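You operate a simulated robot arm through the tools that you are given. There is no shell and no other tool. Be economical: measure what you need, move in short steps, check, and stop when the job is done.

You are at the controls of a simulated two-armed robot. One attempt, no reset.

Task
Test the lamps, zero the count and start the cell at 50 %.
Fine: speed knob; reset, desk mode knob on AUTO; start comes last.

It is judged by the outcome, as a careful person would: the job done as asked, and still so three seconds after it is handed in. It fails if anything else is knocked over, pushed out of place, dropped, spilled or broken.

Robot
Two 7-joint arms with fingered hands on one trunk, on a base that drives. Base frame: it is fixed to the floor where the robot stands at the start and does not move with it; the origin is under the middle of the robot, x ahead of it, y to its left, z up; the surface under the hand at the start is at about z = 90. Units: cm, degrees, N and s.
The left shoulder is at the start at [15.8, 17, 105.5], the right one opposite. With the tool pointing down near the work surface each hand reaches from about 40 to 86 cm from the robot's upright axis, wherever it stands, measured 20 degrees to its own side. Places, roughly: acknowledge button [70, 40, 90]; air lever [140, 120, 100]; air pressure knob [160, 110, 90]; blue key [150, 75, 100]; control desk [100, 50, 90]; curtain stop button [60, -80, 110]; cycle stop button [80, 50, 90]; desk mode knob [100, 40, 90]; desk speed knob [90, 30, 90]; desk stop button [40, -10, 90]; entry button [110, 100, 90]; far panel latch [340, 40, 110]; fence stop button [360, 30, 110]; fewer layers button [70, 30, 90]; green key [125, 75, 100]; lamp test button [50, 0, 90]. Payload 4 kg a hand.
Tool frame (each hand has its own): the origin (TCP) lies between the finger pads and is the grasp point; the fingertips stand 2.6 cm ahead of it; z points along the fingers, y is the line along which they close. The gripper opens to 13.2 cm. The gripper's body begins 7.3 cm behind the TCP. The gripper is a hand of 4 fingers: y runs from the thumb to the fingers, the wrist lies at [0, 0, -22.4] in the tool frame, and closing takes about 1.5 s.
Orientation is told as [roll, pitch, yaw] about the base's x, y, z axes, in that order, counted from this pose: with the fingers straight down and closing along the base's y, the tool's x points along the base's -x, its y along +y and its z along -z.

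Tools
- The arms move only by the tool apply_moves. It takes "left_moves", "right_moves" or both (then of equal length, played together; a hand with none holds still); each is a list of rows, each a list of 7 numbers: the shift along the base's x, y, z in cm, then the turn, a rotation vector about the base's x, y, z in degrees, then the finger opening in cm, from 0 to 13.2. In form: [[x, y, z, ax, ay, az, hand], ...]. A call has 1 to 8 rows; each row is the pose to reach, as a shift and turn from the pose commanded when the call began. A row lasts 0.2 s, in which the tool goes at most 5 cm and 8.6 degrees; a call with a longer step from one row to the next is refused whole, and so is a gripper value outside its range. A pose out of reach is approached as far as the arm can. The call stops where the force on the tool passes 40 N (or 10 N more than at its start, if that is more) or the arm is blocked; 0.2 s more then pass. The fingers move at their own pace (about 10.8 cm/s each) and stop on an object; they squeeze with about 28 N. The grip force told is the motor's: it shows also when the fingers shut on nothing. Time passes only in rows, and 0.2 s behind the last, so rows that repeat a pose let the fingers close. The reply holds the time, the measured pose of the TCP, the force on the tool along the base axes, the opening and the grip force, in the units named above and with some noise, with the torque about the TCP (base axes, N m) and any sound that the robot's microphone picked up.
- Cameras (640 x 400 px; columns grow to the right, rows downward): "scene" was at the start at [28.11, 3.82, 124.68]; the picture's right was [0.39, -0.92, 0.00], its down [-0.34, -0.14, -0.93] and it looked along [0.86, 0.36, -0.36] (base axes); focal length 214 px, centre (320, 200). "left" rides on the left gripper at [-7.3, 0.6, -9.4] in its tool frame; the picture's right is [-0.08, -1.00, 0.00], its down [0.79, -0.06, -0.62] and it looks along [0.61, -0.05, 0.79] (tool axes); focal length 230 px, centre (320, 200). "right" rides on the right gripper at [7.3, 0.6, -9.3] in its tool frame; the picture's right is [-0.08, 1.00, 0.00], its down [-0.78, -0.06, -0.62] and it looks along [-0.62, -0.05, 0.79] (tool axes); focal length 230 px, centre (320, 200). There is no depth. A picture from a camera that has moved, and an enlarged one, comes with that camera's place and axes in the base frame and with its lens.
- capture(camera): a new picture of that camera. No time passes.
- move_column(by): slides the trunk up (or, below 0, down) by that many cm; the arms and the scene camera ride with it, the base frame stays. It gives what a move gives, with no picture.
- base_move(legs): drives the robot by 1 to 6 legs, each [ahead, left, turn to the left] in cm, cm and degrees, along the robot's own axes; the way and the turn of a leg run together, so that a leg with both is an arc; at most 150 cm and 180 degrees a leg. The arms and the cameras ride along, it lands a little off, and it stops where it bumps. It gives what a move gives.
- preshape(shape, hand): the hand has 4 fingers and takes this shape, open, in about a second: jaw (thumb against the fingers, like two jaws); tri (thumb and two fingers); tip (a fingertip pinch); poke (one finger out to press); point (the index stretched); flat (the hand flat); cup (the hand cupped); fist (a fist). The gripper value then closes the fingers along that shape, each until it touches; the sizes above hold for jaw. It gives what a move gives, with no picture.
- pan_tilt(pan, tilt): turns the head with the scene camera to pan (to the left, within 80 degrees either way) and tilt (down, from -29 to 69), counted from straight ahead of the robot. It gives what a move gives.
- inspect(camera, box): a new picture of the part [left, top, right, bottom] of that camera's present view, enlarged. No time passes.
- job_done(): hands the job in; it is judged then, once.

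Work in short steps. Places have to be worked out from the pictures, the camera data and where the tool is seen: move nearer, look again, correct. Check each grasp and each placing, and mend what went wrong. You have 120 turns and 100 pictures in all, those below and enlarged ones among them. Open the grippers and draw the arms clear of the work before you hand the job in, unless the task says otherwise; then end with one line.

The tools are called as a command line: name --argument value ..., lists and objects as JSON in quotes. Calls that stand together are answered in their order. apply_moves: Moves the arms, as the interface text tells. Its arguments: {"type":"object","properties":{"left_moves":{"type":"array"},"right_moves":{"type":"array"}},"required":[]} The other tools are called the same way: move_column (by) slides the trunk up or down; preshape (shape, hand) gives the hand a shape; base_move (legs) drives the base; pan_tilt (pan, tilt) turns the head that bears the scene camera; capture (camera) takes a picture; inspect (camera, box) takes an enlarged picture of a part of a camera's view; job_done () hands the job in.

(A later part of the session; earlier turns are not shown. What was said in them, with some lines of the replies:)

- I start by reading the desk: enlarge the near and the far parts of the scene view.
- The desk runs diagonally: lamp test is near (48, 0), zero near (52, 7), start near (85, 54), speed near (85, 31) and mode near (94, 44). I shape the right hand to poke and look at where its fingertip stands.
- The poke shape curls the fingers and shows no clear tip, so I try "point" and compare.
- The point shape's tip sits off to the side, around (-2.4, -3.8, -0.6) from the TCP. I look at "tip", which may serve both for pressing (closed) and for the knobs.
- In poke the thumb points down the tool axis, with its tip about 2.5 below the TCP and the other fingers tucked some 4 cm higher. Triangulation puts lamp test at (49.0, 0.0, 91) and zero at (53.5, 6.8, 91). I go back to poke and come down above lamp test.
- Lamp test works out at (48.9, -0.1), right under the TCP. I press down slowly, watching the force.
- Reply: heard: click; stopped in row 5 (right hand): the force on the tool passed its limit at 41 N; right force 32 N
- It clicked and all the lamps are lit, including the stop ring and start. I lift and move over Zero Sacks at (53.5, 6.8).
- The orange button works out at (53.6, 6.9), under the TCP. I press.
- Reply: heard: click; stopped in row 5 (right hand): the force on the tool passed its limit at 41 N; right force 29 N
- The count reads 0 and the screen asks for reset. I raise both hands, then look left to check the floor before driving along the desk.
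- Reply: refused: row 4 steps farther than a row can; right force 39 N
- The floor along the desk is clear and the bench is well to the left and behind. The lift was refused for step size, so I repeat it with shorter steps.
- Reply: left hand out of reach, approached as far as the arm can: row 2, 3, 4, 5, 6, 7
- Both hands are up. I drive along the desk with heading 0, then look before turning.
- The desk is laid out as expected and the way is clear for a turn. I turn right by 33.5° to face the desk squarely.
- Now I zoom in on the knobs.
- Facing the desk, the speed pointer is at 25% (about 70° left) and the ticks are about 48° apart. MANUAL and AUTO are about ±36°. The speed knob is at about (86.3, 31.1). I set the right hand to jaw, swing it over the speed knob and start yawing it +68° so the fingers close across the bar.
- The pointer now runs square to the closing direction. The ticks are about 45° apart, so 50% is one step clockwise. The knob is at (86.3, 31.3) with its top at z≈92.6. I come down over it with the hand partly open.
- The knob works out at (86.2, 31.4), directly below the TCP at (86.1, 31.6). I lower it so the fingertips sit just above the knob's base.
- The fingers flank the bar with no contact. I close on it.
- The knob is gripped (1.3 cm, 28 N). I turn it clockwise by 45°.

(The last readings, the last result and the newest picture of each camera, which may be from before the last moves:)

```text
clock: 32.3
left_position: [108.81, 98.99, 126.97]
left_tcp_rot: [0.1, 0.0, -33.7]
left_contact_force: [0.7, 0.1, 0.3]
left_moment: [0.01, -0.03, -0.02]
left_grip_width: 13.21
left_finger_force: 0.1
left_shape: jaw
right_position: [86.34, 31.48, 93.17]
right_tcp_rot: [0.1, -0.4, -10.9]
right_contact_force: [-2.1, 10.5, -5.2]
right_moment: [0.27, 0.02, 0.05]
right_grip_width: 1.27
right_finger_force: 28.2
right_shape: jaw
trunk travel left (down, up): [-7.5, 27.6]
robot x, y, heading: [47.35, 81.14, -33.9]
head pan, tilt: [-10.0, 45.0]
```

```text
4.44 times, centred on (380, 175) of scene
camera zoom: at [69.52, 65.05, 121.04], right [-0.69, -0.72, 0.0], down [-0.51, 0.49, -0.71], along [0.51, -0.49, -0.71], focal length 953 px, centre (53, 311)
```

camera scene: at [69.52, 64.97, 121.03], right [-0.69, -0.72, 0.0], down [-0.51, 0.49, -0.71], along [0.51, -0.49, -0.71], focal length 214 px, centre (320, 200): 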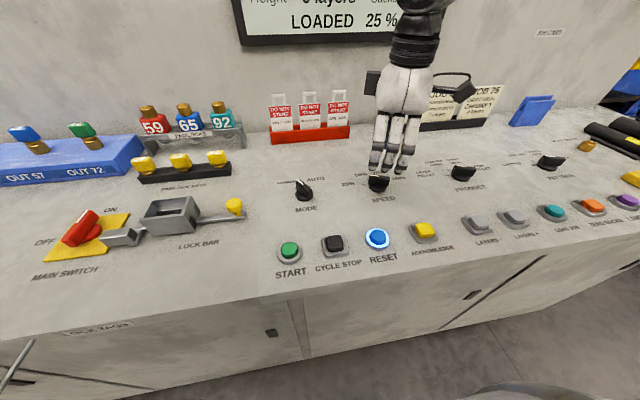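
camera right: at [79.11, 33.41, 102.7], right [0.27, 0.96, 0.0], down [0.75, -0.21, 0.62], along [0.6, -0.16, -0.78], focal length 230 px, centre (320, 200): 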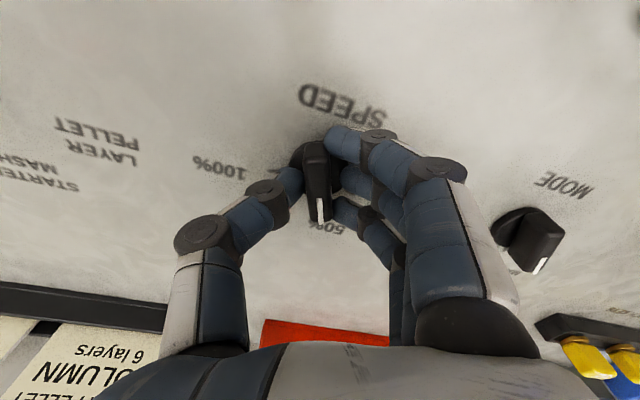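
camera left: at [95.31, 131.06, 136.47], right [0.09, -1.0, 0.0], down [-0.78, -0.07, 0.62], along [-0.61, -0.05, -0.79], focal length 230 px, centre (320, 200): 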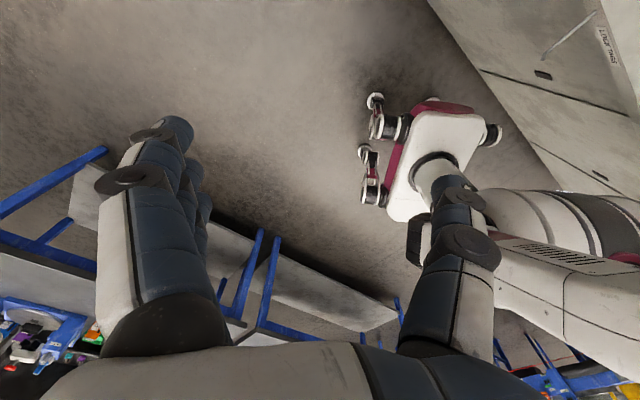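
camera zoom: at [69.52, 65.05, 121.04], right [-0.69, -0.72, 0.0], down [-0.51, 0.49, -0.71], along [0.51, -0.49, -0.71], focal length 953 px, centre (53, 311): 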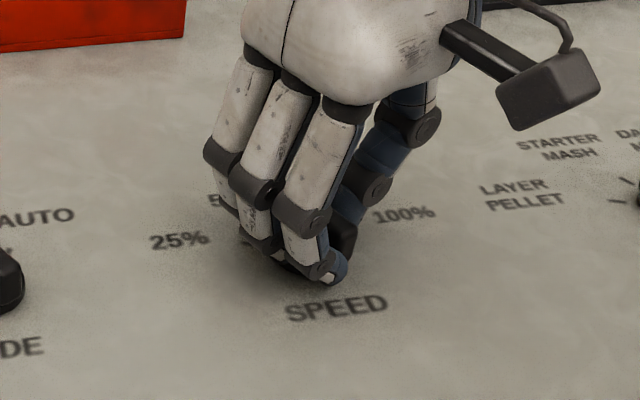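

The knob followed and points towards 50%. I open, lift and check where it rests.

apply_moves --right_moves '[[0, 0, 0, 0, 0, 0, 5], [0, 0, 0, 0, 0, 0, 5], [0, 0, 0, 0, 0, 0, 5], [0, 0, 4, 0, 0, 0, 5], [0, 0, 8.5, 0, 0, 0, 5], [0, 0, 13, 0, 0, 0, 5]]'

inspect --camera "right" --box '[230, 50, 410, 190]'

capture --camera "scene"

```text
clock: 33.7
left_position: [108.68, 99.0, 127.22]
left_tcp_rot: [0.2, -0.2, -33.6]
left_contact_force: [-0.2, -0.1, -1.1]
left_moment: [0.0, -0.01, 0.03]
left_grip_width: 13.21
left_finger_force: 0.0
left_shape: jaw
right_position: [86.15, 31.24, 106.45]
right_tcp_rot: [0.0, -0.4, -11.0]
right_contact_force: [-0.3, -0.1, 0.2]
right_moment: [-0.03, 0.01, 0.0]
right_grip_width: 4.95
right_finger_force: 0.0
right_shape: jaw
trunk travel left (down, up): [-7.5, 27.6]
robot x, y, heading: [47.6, 81.26, -34.0]
head pan, tilt: [-10.0, 45.0]
```

```text
2.86 times, centred on (320, 120) of right
camera zoom: at [79.01, 33.27, 115.84], right [0.26, 0.96, 0.0], down [0.75, -0.21, 0.62], along [0.6, -0.16, -0.78], focal length 657 px, centre (320, 429)
```

zoom: 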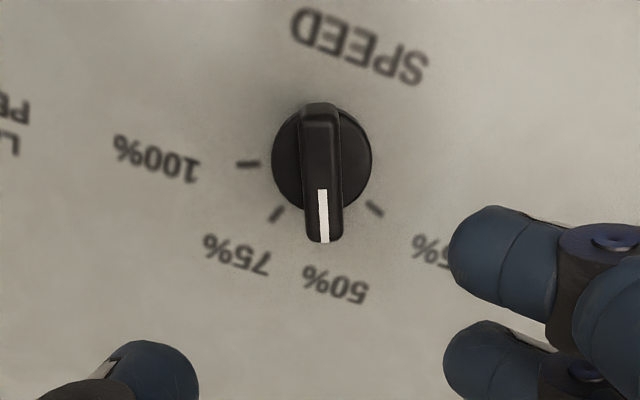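

```text
63 pictures are left
camera scene: at [69.45, 65.02, 121.07], right [-0.69, -0.72, 0.0], down [-0.51, 0.49, -0.71], along [0.51, -0.49, -0.71], focal length 214 px, centre (320, 200)
```

scene: 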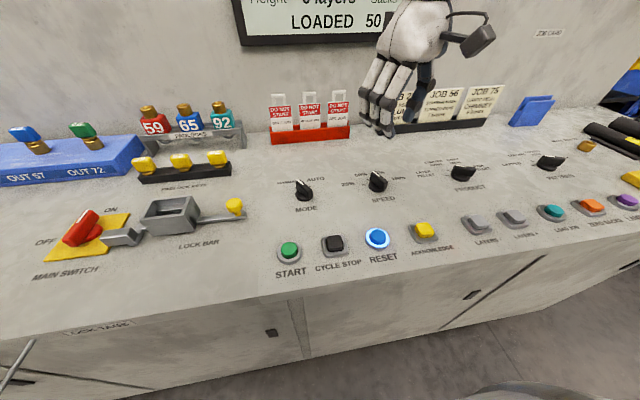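

The pointer is on the 50% tick and the screen reads LOADED 50. Next I move over the mode knob near (95, 44.8), yawing +20°.

apply_moves --right_moves '[[2, 3, 2, 0, 0, 5, 5], [4.2, 6.4, 3, 0, 0, 10, 5], [6.4, 9.8, 3, 0, 0, 15, 5], [8.8, 13.4, 3, 0, 0, 20, 5], [8.8, 13.4, 3, 0, 0, 20, 5]]'

capture --camera "right"

inspect --camera "right" --box '[230, 50, 410, 190]'

```text
clock: 34.9
left_position: [108.75, 98.86, 127.13]
left_tcp_rot: [0.1, -0.1, -33.7]
left_contact_force: [0.0, -0.3, 0.2]
left_moment: [-0.01, 0.01, 0.03]
left_grip_width: 13.24
left_finger_force: 0.1
left_shape: jaw
right_position: [95.28, 44.98, 109.31]
right_tcp_rot: [0.1, -0.5, 9.1]
right_contact_force: [-0.1, 1.0, 0.2]
right_moment: [0.01, 0.02, -0.03]
right_grip_width: 4.92
right_finger_force: 0.0
right_shape: jaw
trunk travel left (down, up): [-7.5, 27.6]
robot x, y, heading: [47.21, 81.44, -33.8]
head pan, tilt: [-10.0, 45.0]
```

```text
62 pictures are left
camera right: at [87.73, 44.32, 118.72], right [-0.08, 1.0, 0.0], down [0.78, 0.06, 0.62], along [0.62, 0.05, -0.78], focal length 230 px, centre (320, 200)
```

right: 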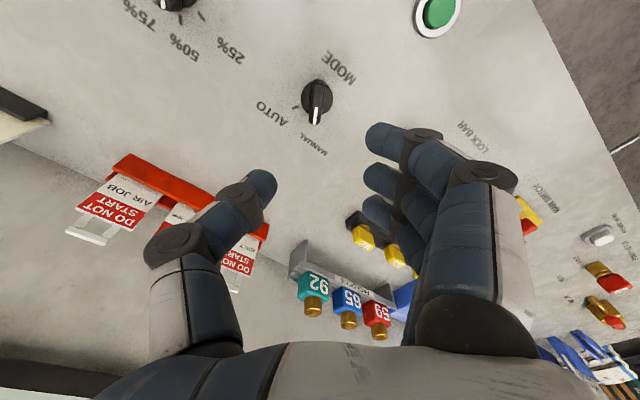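

```text
2.86 times, centred on (320, 120) of right
camera zoom: at [87.73, 44.32, 118.72], right [-0.08, 1.0, 0.0], down [0.78, 0.06, 0.62], along [0.62, 0.05, -0.78], focal length 657 px, centre (320, 429)
```

zoom: 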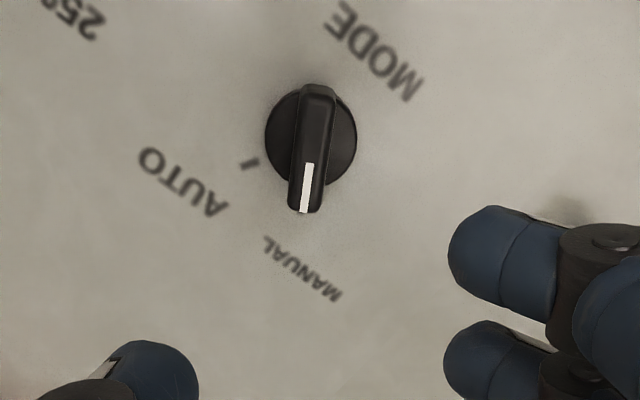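

The bar points at MANUAL, and AUTO is about 60° clockwise. The knob is at (95.15, 44.7). I turn -5° to square up and lower onto it.

apply_moves --right_moves '[[0.1, -0.2, -4.5, 0, 0, -5, 5], [0.1, -0.2, -9, 0, 0, -5, 5], [0.1, -0.2, -13, 0, 0, -5, 5], [0.1, -0.2, -15, 0, 0, -5, 5], [0.1, -0.2, -16, 0, 0, -5, 5]]'

capture --camera "right"

```text
clock: 36.1
left_position: [108.76, 98.97, 127.19]
left_tcp_rot: [0.1, 0.0, -33.7]
left_contact_force: [0.1, 0.4, -0.1]
left_moment: [0.0, 0.02, -0.03]
left_grip_width: 13.2
left_finger_force: 0.1
left_shape: jaw
right_position: [95.35, 44.78, 93.32]
right_tcp_rot: [0.1, -0.4, 4.1]
right_contact_force: [-0.3, 0.1, 0.2]
right_moment: [0.03, -0.02, 0.02]
right_grip_width: 4.93
right_finger_force: 0.1
right_shape: jaw
trunk travel left (down, up): [-7.5, 27.6]
robot x, y, heading: [47.51, 81.33, -33.6]
head pan, tilt: [-10.0, 45.0]
```

```text
60 pictures are left
camera right: at [87.84, 44.7, 102.68], right [0.01, 1.0, 0.0], down [0.78, -0.01, 0.62], along [0.62, 0.0, -0.78], focal length 230 px, centre (320, 200)
```

right: 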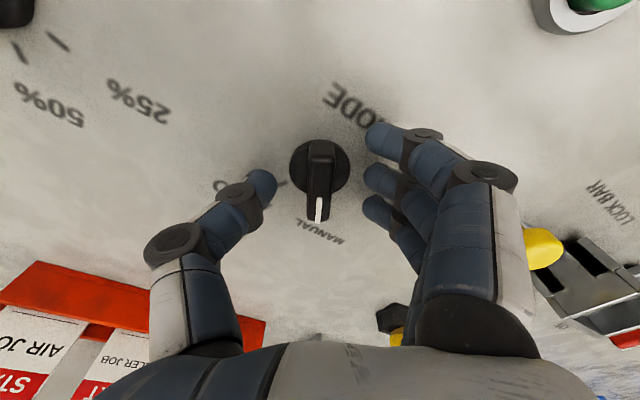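

The same good stance as before. I close on the bar.

apply_moves --right_moves '[[0, 0, 0, 0, 0, 0, 0], [0, 0, 0, 0, 0, 0, 0], [0, 0, 0, 0, 0, 0, 0], [0, 0, 0, 0, 0, 0, 0], [0, 0, 0, 0, 0, 0, 0]]'

```text
clock: 37.3
left_position: [108.68, 98.83, 127.11]
left_tcp_rot: [0.1, -0.1, -33.8]
left_contact_force: [0.4, -0.5, -0.6]
left_moment: [-0.01, 0.01, 0.0]
left_grip_width: 13.2
left_finger_force: 0.1
left_shape: jaw
right_position: [95.22, 44.68, 93.51]
right_tcp_rot: [0.3, -0.5, 4.0]
right_contact_force: [0.1, 0.2, -1.4]
right_moment: [-0.17, 0.0, -0.01]
right_grip_width: 1.26
right_finger_force: 28.1
right_shape: jaw
trunk travel left (down, up): [-7.5, 27.6]
robot x, y, heading: [47.69, 81.16, -33.7]
head pan, tilt: [-10.0, 45.0]
```

It is gripped. I turn it 58° clockwise towards AUTO.

apply_moves --right_moves '[[0, 0, 0, 0, 0, -8.3, 0], [0, 0, 0, 0, 0, -16.6, 0], [0, 0, 0, 0, 0, -24.9, 0], [0, 0, 0, 0, 0, -33.2, 0], [0, 0, 0, 0, 0, -41.5, 0], [0, 0, 0, 0, 0, -49.8, 0], [0, 0, 0, 0, 0, -58, 0], [0, 0, 0, 0, 0, -58, 0]]'

apply_moves --right_moves '[[0, 0, 0, 0, 0, 0, 5], [0, 0, 0, 0, 0, 0, 5], [0, 0, 0, 0, 0, 0, 5], [0, 0, 4, 0, 0, 0, 5], [0, 0, 8.5, 0, 0, 0, 5], [0, 0, 13, 0, 0, 0, 5]]'

inspect --camera "right" --box '[230, 50, 410, 190]'

pan_tilt --pan -10 --tilt 25

capture --camera "scene"

```text
clock: 39.1
left_position: [108.8, 98.93, 127.19]
left_tcp_rot: [0.0, -0.1, -33.8]
left_contact_force: [0.2, 0.3, -0.6]
left_moment: [-0.01, 0.0, 0.0]
left_grip_width: 13.2
left_finger_force: 0.0
left_shape: jaw
right_position: [95.27, 44.61, 93.26]
right_tcp_rot: [0.2, -0.5, -53.9]
right_contact_force: [4.2, 2.8, 1.1]
right_moment: [-0.03, 0.05, -0.02]
right_grip_width: 1.22
right_finger_force: 28.5
right_shape: jaw
trunk travel left (down, up): [-7.5, 27.6]
robot x, y, heading: [47.13, 81.35, -33.7]
head pan, tilt: [-10.0, 45.0]
```

```text
clock: 40.5
left_position: [108.7, 98.79, 127.18]
left_tcp_rot: [0.2, 0.0, -33.7]
left_contact_force: [0.2, 0.5, 0.4]
left_moment: [0.01, 0.0, -0.01]
left_grip_width: 13.19
left_finger_force: 0.1
left_shape: jaw
right_position: [95.07, 44.48, 106.57]
right_tcp_rot: [0.2, -0.5, -53.9]
right_contact_force: [-0.1, 0.8, 0.1]
right_moment: [0.02, -0.02, -0.02]
right_grip_width: 4.96
right_finger_force: 0.1
right_shape: jaw
trunk travel left (down, up): [-7.5, 27.6]
robot x, y, heading: [47.49, 81.12, -33.7]
head pan, tilt: [-10.0, 45.0]
```

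```text
2.86 times, centred on (320, 120) of right
camera zoom: at [91.16, 50.8, 115.96], right [0.85, 0.53, 0.0], down [0.41, -0.67, 0.62], along [0.33, -0.53, -0.78], focal length 657 px, centre (320, 429)
```

zoom: 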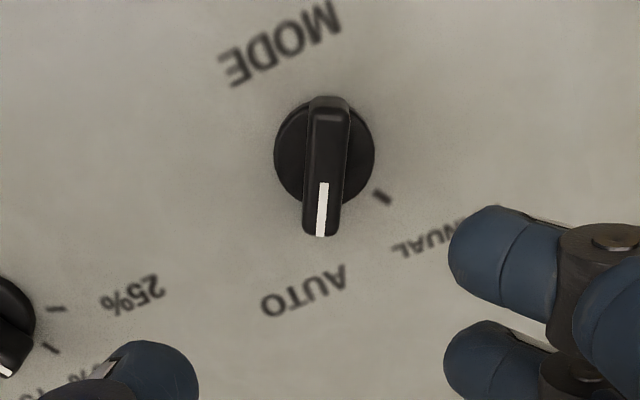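

```text
clock: 41.3
left_position: [108.77, 98.92, 127.07]
left_tcp_rot: [0.2, 0.0, -33.7]
left_contact_force: [0.4, -0.1, -0.4]
left_moment: [0.0, 0.01, -0.03]
left_grip_width: 13.21
left_finger_force: 0.2
left_shape: jaw
right_position: [95.22, 44.48, 106.39]
right_tcp_rot: [0.3, -0.5, -53.9]
right_contact_force: [0.0, -0.2, 0.0]
right_moment: [-0.02, 0.01, 0.04]
right_grip_width: 4.95
right_finger_force: 0.1
right_shape: jaw
trunk travel left (down, up): [-7.5, 27.6]
robot x, y, heading: [47.34, 81.63, -33.8]
head pan, tilt: [-10.0, 25.0]
```

```text
58 pictures are left
camera scene: at [70.28, 64.24, 124.09], right [-0.69, -0.72, 0.0], down [-0.31, 0.29, -0.91], along [0.66, -0.63, -0.42], focal length 214 px, centre (320, 200)
```

scene: 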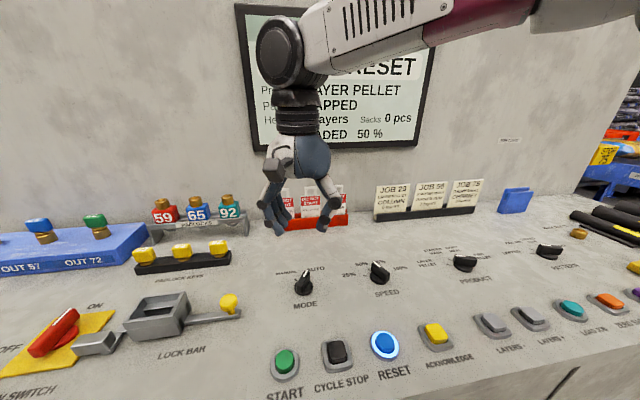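

The mode pointer sits on AUTO and the screen shows 0 pcs and 50%. Reset works out at (78.0, 43.4) and start at (86.4, 55.6). I shape to poke and move over reset.

preshape --hand "right" --shape "poke"

apply_moves --right_moves '[[-4.3, -0.3, 0, 0, 0, 0, 0], [-8.6, -0.6, 0, 0, 0, 0, 0], [-12.9, -0.9, 0, 0, 0, 0, 0], [-17.2, -1.1, -2, 0, 0, 0, 0], [-17.2, -1.1, -6, 0, 0, 0, 0], [-17.2, -1.1, -8.5, 0, 0, 0, 0]]'

capture --camera "right"

capture --camera "scene"

```text
clock: 42.2
left_position: [108.71, 98.79, 127.23]
left_tcp_rot: [0.2, 0.0, -33.7]
left_contact_force: [-0.4, -0.2, 0.5]
left_moment: [0.06, -0.03, 0.0]
left_grip_width: 13.19
left_finger_force: 0.2
left_shape: jaw
right_position: [95.16, 44.55, 106.54]
right_tcp_rot: [0.2, -0.5, -53.8]
right_contact_force: [-0.7, -1.1, 0.5]
right_moment: [-0.01, -0.01, -0.01]
right_grip_width: 0.0
right_finger_force: 0.0
right_shape: poke
trunk travel left (down, up): [-7.5, 27.6]
robot x, y, heading: [47.43, 81.27, -33.8]
head pan, tilt: [-10.0, 25.0]
```

```text
clock: 43.6
left_position: [108.81, 98.86, 127.1]
left_tcp_rot: [0.2, -0.1, -33.7]
left_contact_force: [0.0, 0.9, 0.9]
left_moment: [0.01, -0.01, -0.05]
left_grip_width: 13.17
left_finger_force: 0.0
left_shape: jaw
right_position: [77.77, 43.45, 97.93]
right_tcp_rot: [0.2, -0.4, -53.9]
right_contact_force: [0.2, 0.0, 0.4]
right_moment: [-0.02, -0.02, -0.03]
right_grip_width: 0.0
right_finger_force: 0.1
right_shape: poke
trunk travel left (down, up): [-7.5, 27.6]
robot x, y, heading: [47.63, 81.37, -33.5]
head pan, tilt: [-10.0, 25.0]
```

```text
57 pictures are left
camera right: at [73.84, 49.85, 107.32], right [0.85, 0.53, 0.0], down [0.41, -0.67, 0.62], along [0.33, -0.53, -0.78], focal length 230 px, centre (320, 200)
```

right: 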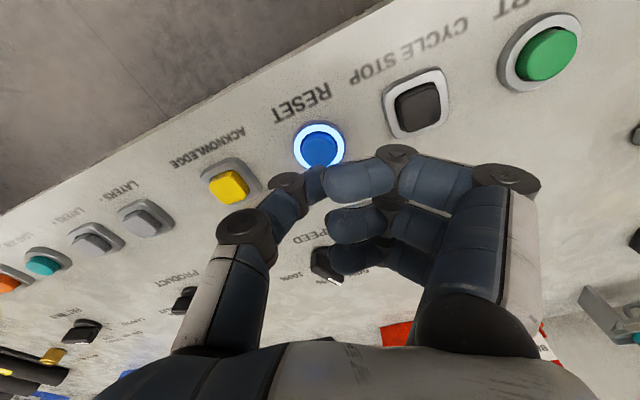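

```text
56 pictures are left
camera scene: at [70.26, 64.23, 124.1], right [-0.69, -0.72, 0.0], down [-0.31, 0.29, -0.91], along [0.66, -0.63, -0.42], focal length 214 px, centre (320, 200)
```

scene: 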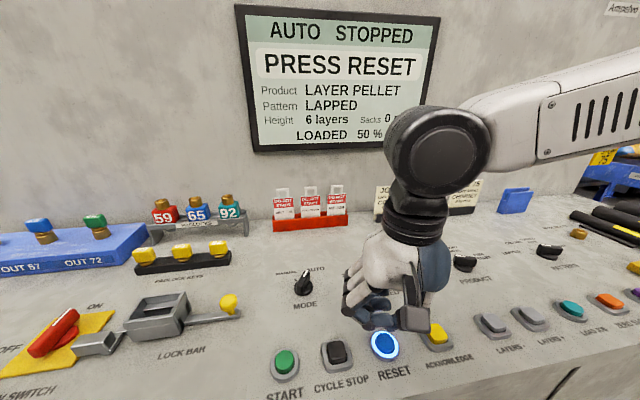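

The screen shows AUTO STOPPED, and reset at (77.9, 43.3) is under the thumb tip. I press it.

apply_moves --right_moves '[[0.1, -0.1, -3, 0, 0, 0, 0], [0.1, -0.1, -4, 0, 0, 0, 0], [0.1, -0.1, -4.5, 0, 0, 0, 0], [0.1, -0.1, -4.9, 0, 0, 0, 0], [0.1, -0.1, -5.2, 0, 0, 0, 0]]'

capture --camera "scene"

```text
clock: 44.8
left_position: [108.48, 98.95, 127.37]
left_tcp_rot: [0.1, -0.3, -33.8]
left_contact_force: [0.1, -0.2, 0.2]
left_moment: [0.01, 0.01, -0.02]
left_grip_width: 13.19
left_finger_force: 0.1
left_shape: jaw
right_position: [77.92, 43.43, 93.22]
right_tcp_rot: [0.4, -1.0, -54.1]
right_contact_force: [-9.3, -1.4, 33.8]
right_moment: [0.12, 0.09, 0.01]
right_grip_width: 0.0
right_finger_force: 0.1
right_shape: poke
trunk travel left (down, up): [-7.5, 27.6]
robot x, y, heading: [47.38, 81.57, -33.7]
head pan, tilt: [-10.0, 25.0]
heard: click
stopped in row 5 (right hand): the force on the tool passed its limit at 40 N (the readings are from after the stop); the commanded pose is now the measured one
```

```text
55 pictures are left
camera scene: at [69.98, 64.39, 124.22], right [-0.69, -0.72, 0.0], down [-0.3, 0.29, -0.91], along [0.66, -0.63, -0.42], focal length 214 px, centre (320, 200)
```

scene: 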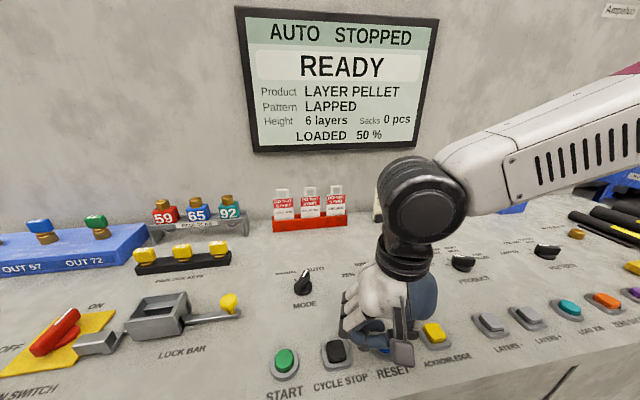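

READY. I lift and move over start at (86.4, 55.6), passing well above cycle stop.

apply_moves --right_moves '[[0, 0, 3, 0, 0, 0, 0], [0, 0, 7, 0, 0, 0, 0], [2.1, 3, 8, 0, 0, 0, 0], [4.2, 6.1, 8, 0, 0, 0, 0], [6.3, 9.1, 8, 0, 0, 0, 0], [8.5, 12.2, 8, 0, 0, 0, 0], [8.5, 12.2, 5, 0, 0, 0, 0]]'

capture --camera "right"

```text
clock: 46.4
left_position: [108.75, 98.79, 127.08]
left_tcp_rot: [0.2, 0.1, -33.8]
left_contact_force: [-0.5, 1.0, 0.8]
left_moment: [0.02, 0.01, 0.0]
left_grip_width: 13.18
left_finger_force: 0.1
left_shape: jaw
right_position: [86.66, 55.76, 97.68]
right_tcp_rot: [0.3, -0.5, -54.0]
right_contact_force: [-0.5, -0.9, -0.5]
right_moment: [0.02, -0.01, 0.0]
right_grip_width: 0.0
right_finger_force: 0.0
right_shape: poke
trunk travel left (down, up): [-7.5, 27.6]
robot x, y, heading: [47.78, 81.2, -33.8]
head pan, tilt: [-10.0, 25.0]
```

```text
54 pictures are left
camera right: at [82.62, 62.09, 107.07], right [0.85, 0.52, 0.01], down [0.41, -0.67, 0.62], along [0.33, -0.53, -0.78], focal length 230 px, centre (320, 200)
```

right: 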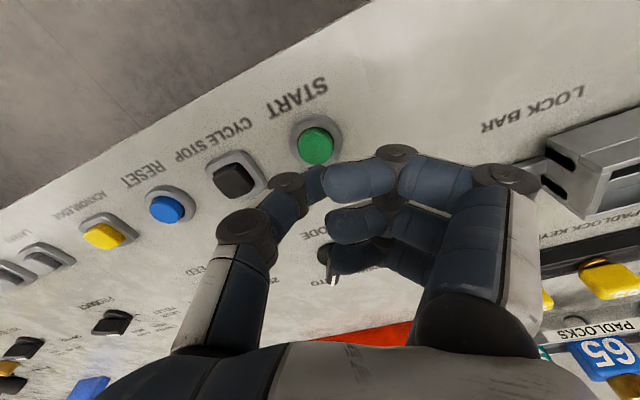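

Start sits at the same image spot as the earlier hits. I press it.

apply_moves --right_moves '[[-0.1, -0.1, -2.8, 0, 0, 0, 0], [-0.1, -0.1, -3.8, 0, 0, 0, 0], [-0.1, -0.1, -4.3, 0, 0, 0, 0], [-0.1, -0.1, -4.7, 0, 0, 0, 0], [-0.1, -0.1, -5, 0, 0, 0, 0]]'

capture --camera "scene"

```text
clock: 47.8
left_position: [108.51, 98.95, 127.26]
left_tcp_rot: [0.2, -0.2, -33.8]
left_contact_force: [-0.5, 0.0, 0.7]
left_moment: [-0.02, 0.02, 0.01]
left_grip_width: 13.18
left_finger_force: 0.1
left_shape: jaw
right_position: [86.34, 55.45, 93.29]
right_tcp_rot: [0.6, -0.9, -54.1]
right_contact_force: [-9.3, -2.2, 31.0]
right_moment: [0.15, 0.11, 0.05]
right_grip_width: 0.0
right_finger_force: 0.1
right_shape: poke
trunk travel left (down, up): [-7.5, 27.6]
robot x, y, heading: [47.28, 81.38, -34.1]
head pan, tilt: [-10.0, 25.0]
heard: click
stopped in row 5 (right hand): the force on the tool passed its limit at 41 N (the readings are from after the stop); the commanded pose is now the measured one
```

```text
53 pictures are left
camera scene: at [69.98, 64.28, 124.18], right [-0.69, -0.72, 0.0], down [-0.3, 0.29, -0.91], along [0.66, -0.63, -0.42], focal length 214 px, centre (320, 200)
```

scene: 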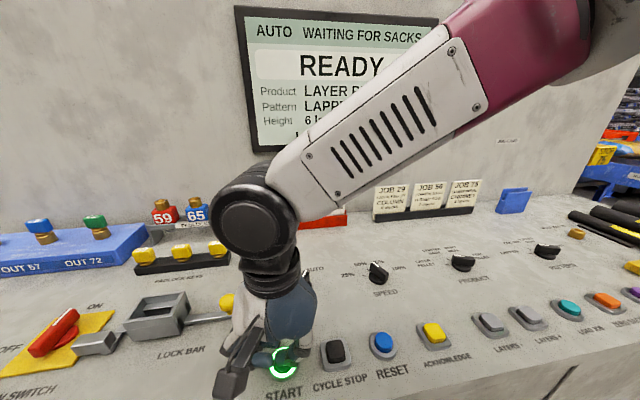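

The start lamp is lit and the screen reads AUTO, WAITING FOR SACKS. I lift straight up and draw back.

apply_moves --right_moves '[[0, 0, 3, 0, 0, 0, 0], [0, 0, 7.5, 0, 0, 0, 0], [0, 0, 12, 0, 0, 0, 0], [0, 0, 16.5, 0, 0, 0, 0], [-1, 0, 21, 0, 0, 0, 0], [-2, -3, 24, 0, 0, 0, 0], [-4, -6, 26, 0, 0, 0, 0]]'

preshape --hand "right" --shape "jaw"

capture --camera "scene"

```text
clock: 49.4
left_position: [108.57, 98.83, 127.18]
left_tcp_rot: [0.3, -0.2, -33.8]
left_contact_force: [-0.6, -0.7, -0.3]
left_moment: [-0.01, 0.02, -0.01]
left_grip_width: 13.2
left_finger_force: 0.0
left_shape: jaw
right_position: [82.42, 49.35, 119.08]
right_tcp_rot: [0.2, -0.7, -54.1]
right_contact_force: [0.1, -0.2, 0.2]
right_moment: [-0.02, -0.01, 0.01]
right_grip_width: 0.0
right_finger_force: 0.0
right_shape: poke
trunk travel left (down, up): [-7.5, 27.6]
robot x, y, heading: [47.47, 81.09, -33.6]
head pan, tilt: [-10.0, 25.0]
```

```text
clock: 50.3
left_position: [108.55, 98.82, 127.21]
left_tcp_rot: [0.1, -0.1, -33.8]
left_contact_force: [-0.6, -0.3, 0.6]
left_moment: [0.01, -0.03, 0.02]
left_grip_width: 13.23
left_finger_force: 0.0
left_shape: jaw
right_position: [82.41, 49.41, 118.9]
right_tcp_rot: [0.2, -0.8, -54.1]
right_contact_force: [-1.0, 0.3, 0.1]
right_moment: [-0.04, -0.03, 0.04]
right_grip_width: 13.18
right_finger_force: 0.1
right_shape: jaw
trunk travel left (down, up): [-7.5, 27.6]
robot x, y, heading: [47.11, 81.23, -33.7]
head pan, tilt: [-10.0, 25.0]
```

```text
52 pictures are left
camera scene: at [70.23, 64.19, 124.1], right [-0.69, -0.72, 0.0], down [-0.31, 0.29, -0.91], along [0.65, -0.63, -0.42], focal length 214 px, centre (320, 200)
```

scene: 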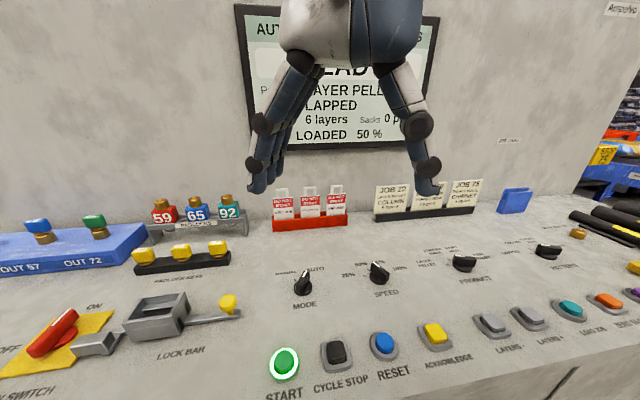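

Start is lit, the screen reads 0 pcs and 50%, nothing is displaced, and both hands are open and well above the desk. I hand in the job.

job_done

```text
The job is handed in.
```

The lamps were tested and the sack count zeroed. With the speed knob at 50%, the mode on AUTO and reset pressed, I pressed start last; the screen then read "AUTO, WAITING FOR SACKS", with 0 pcs and 50%.
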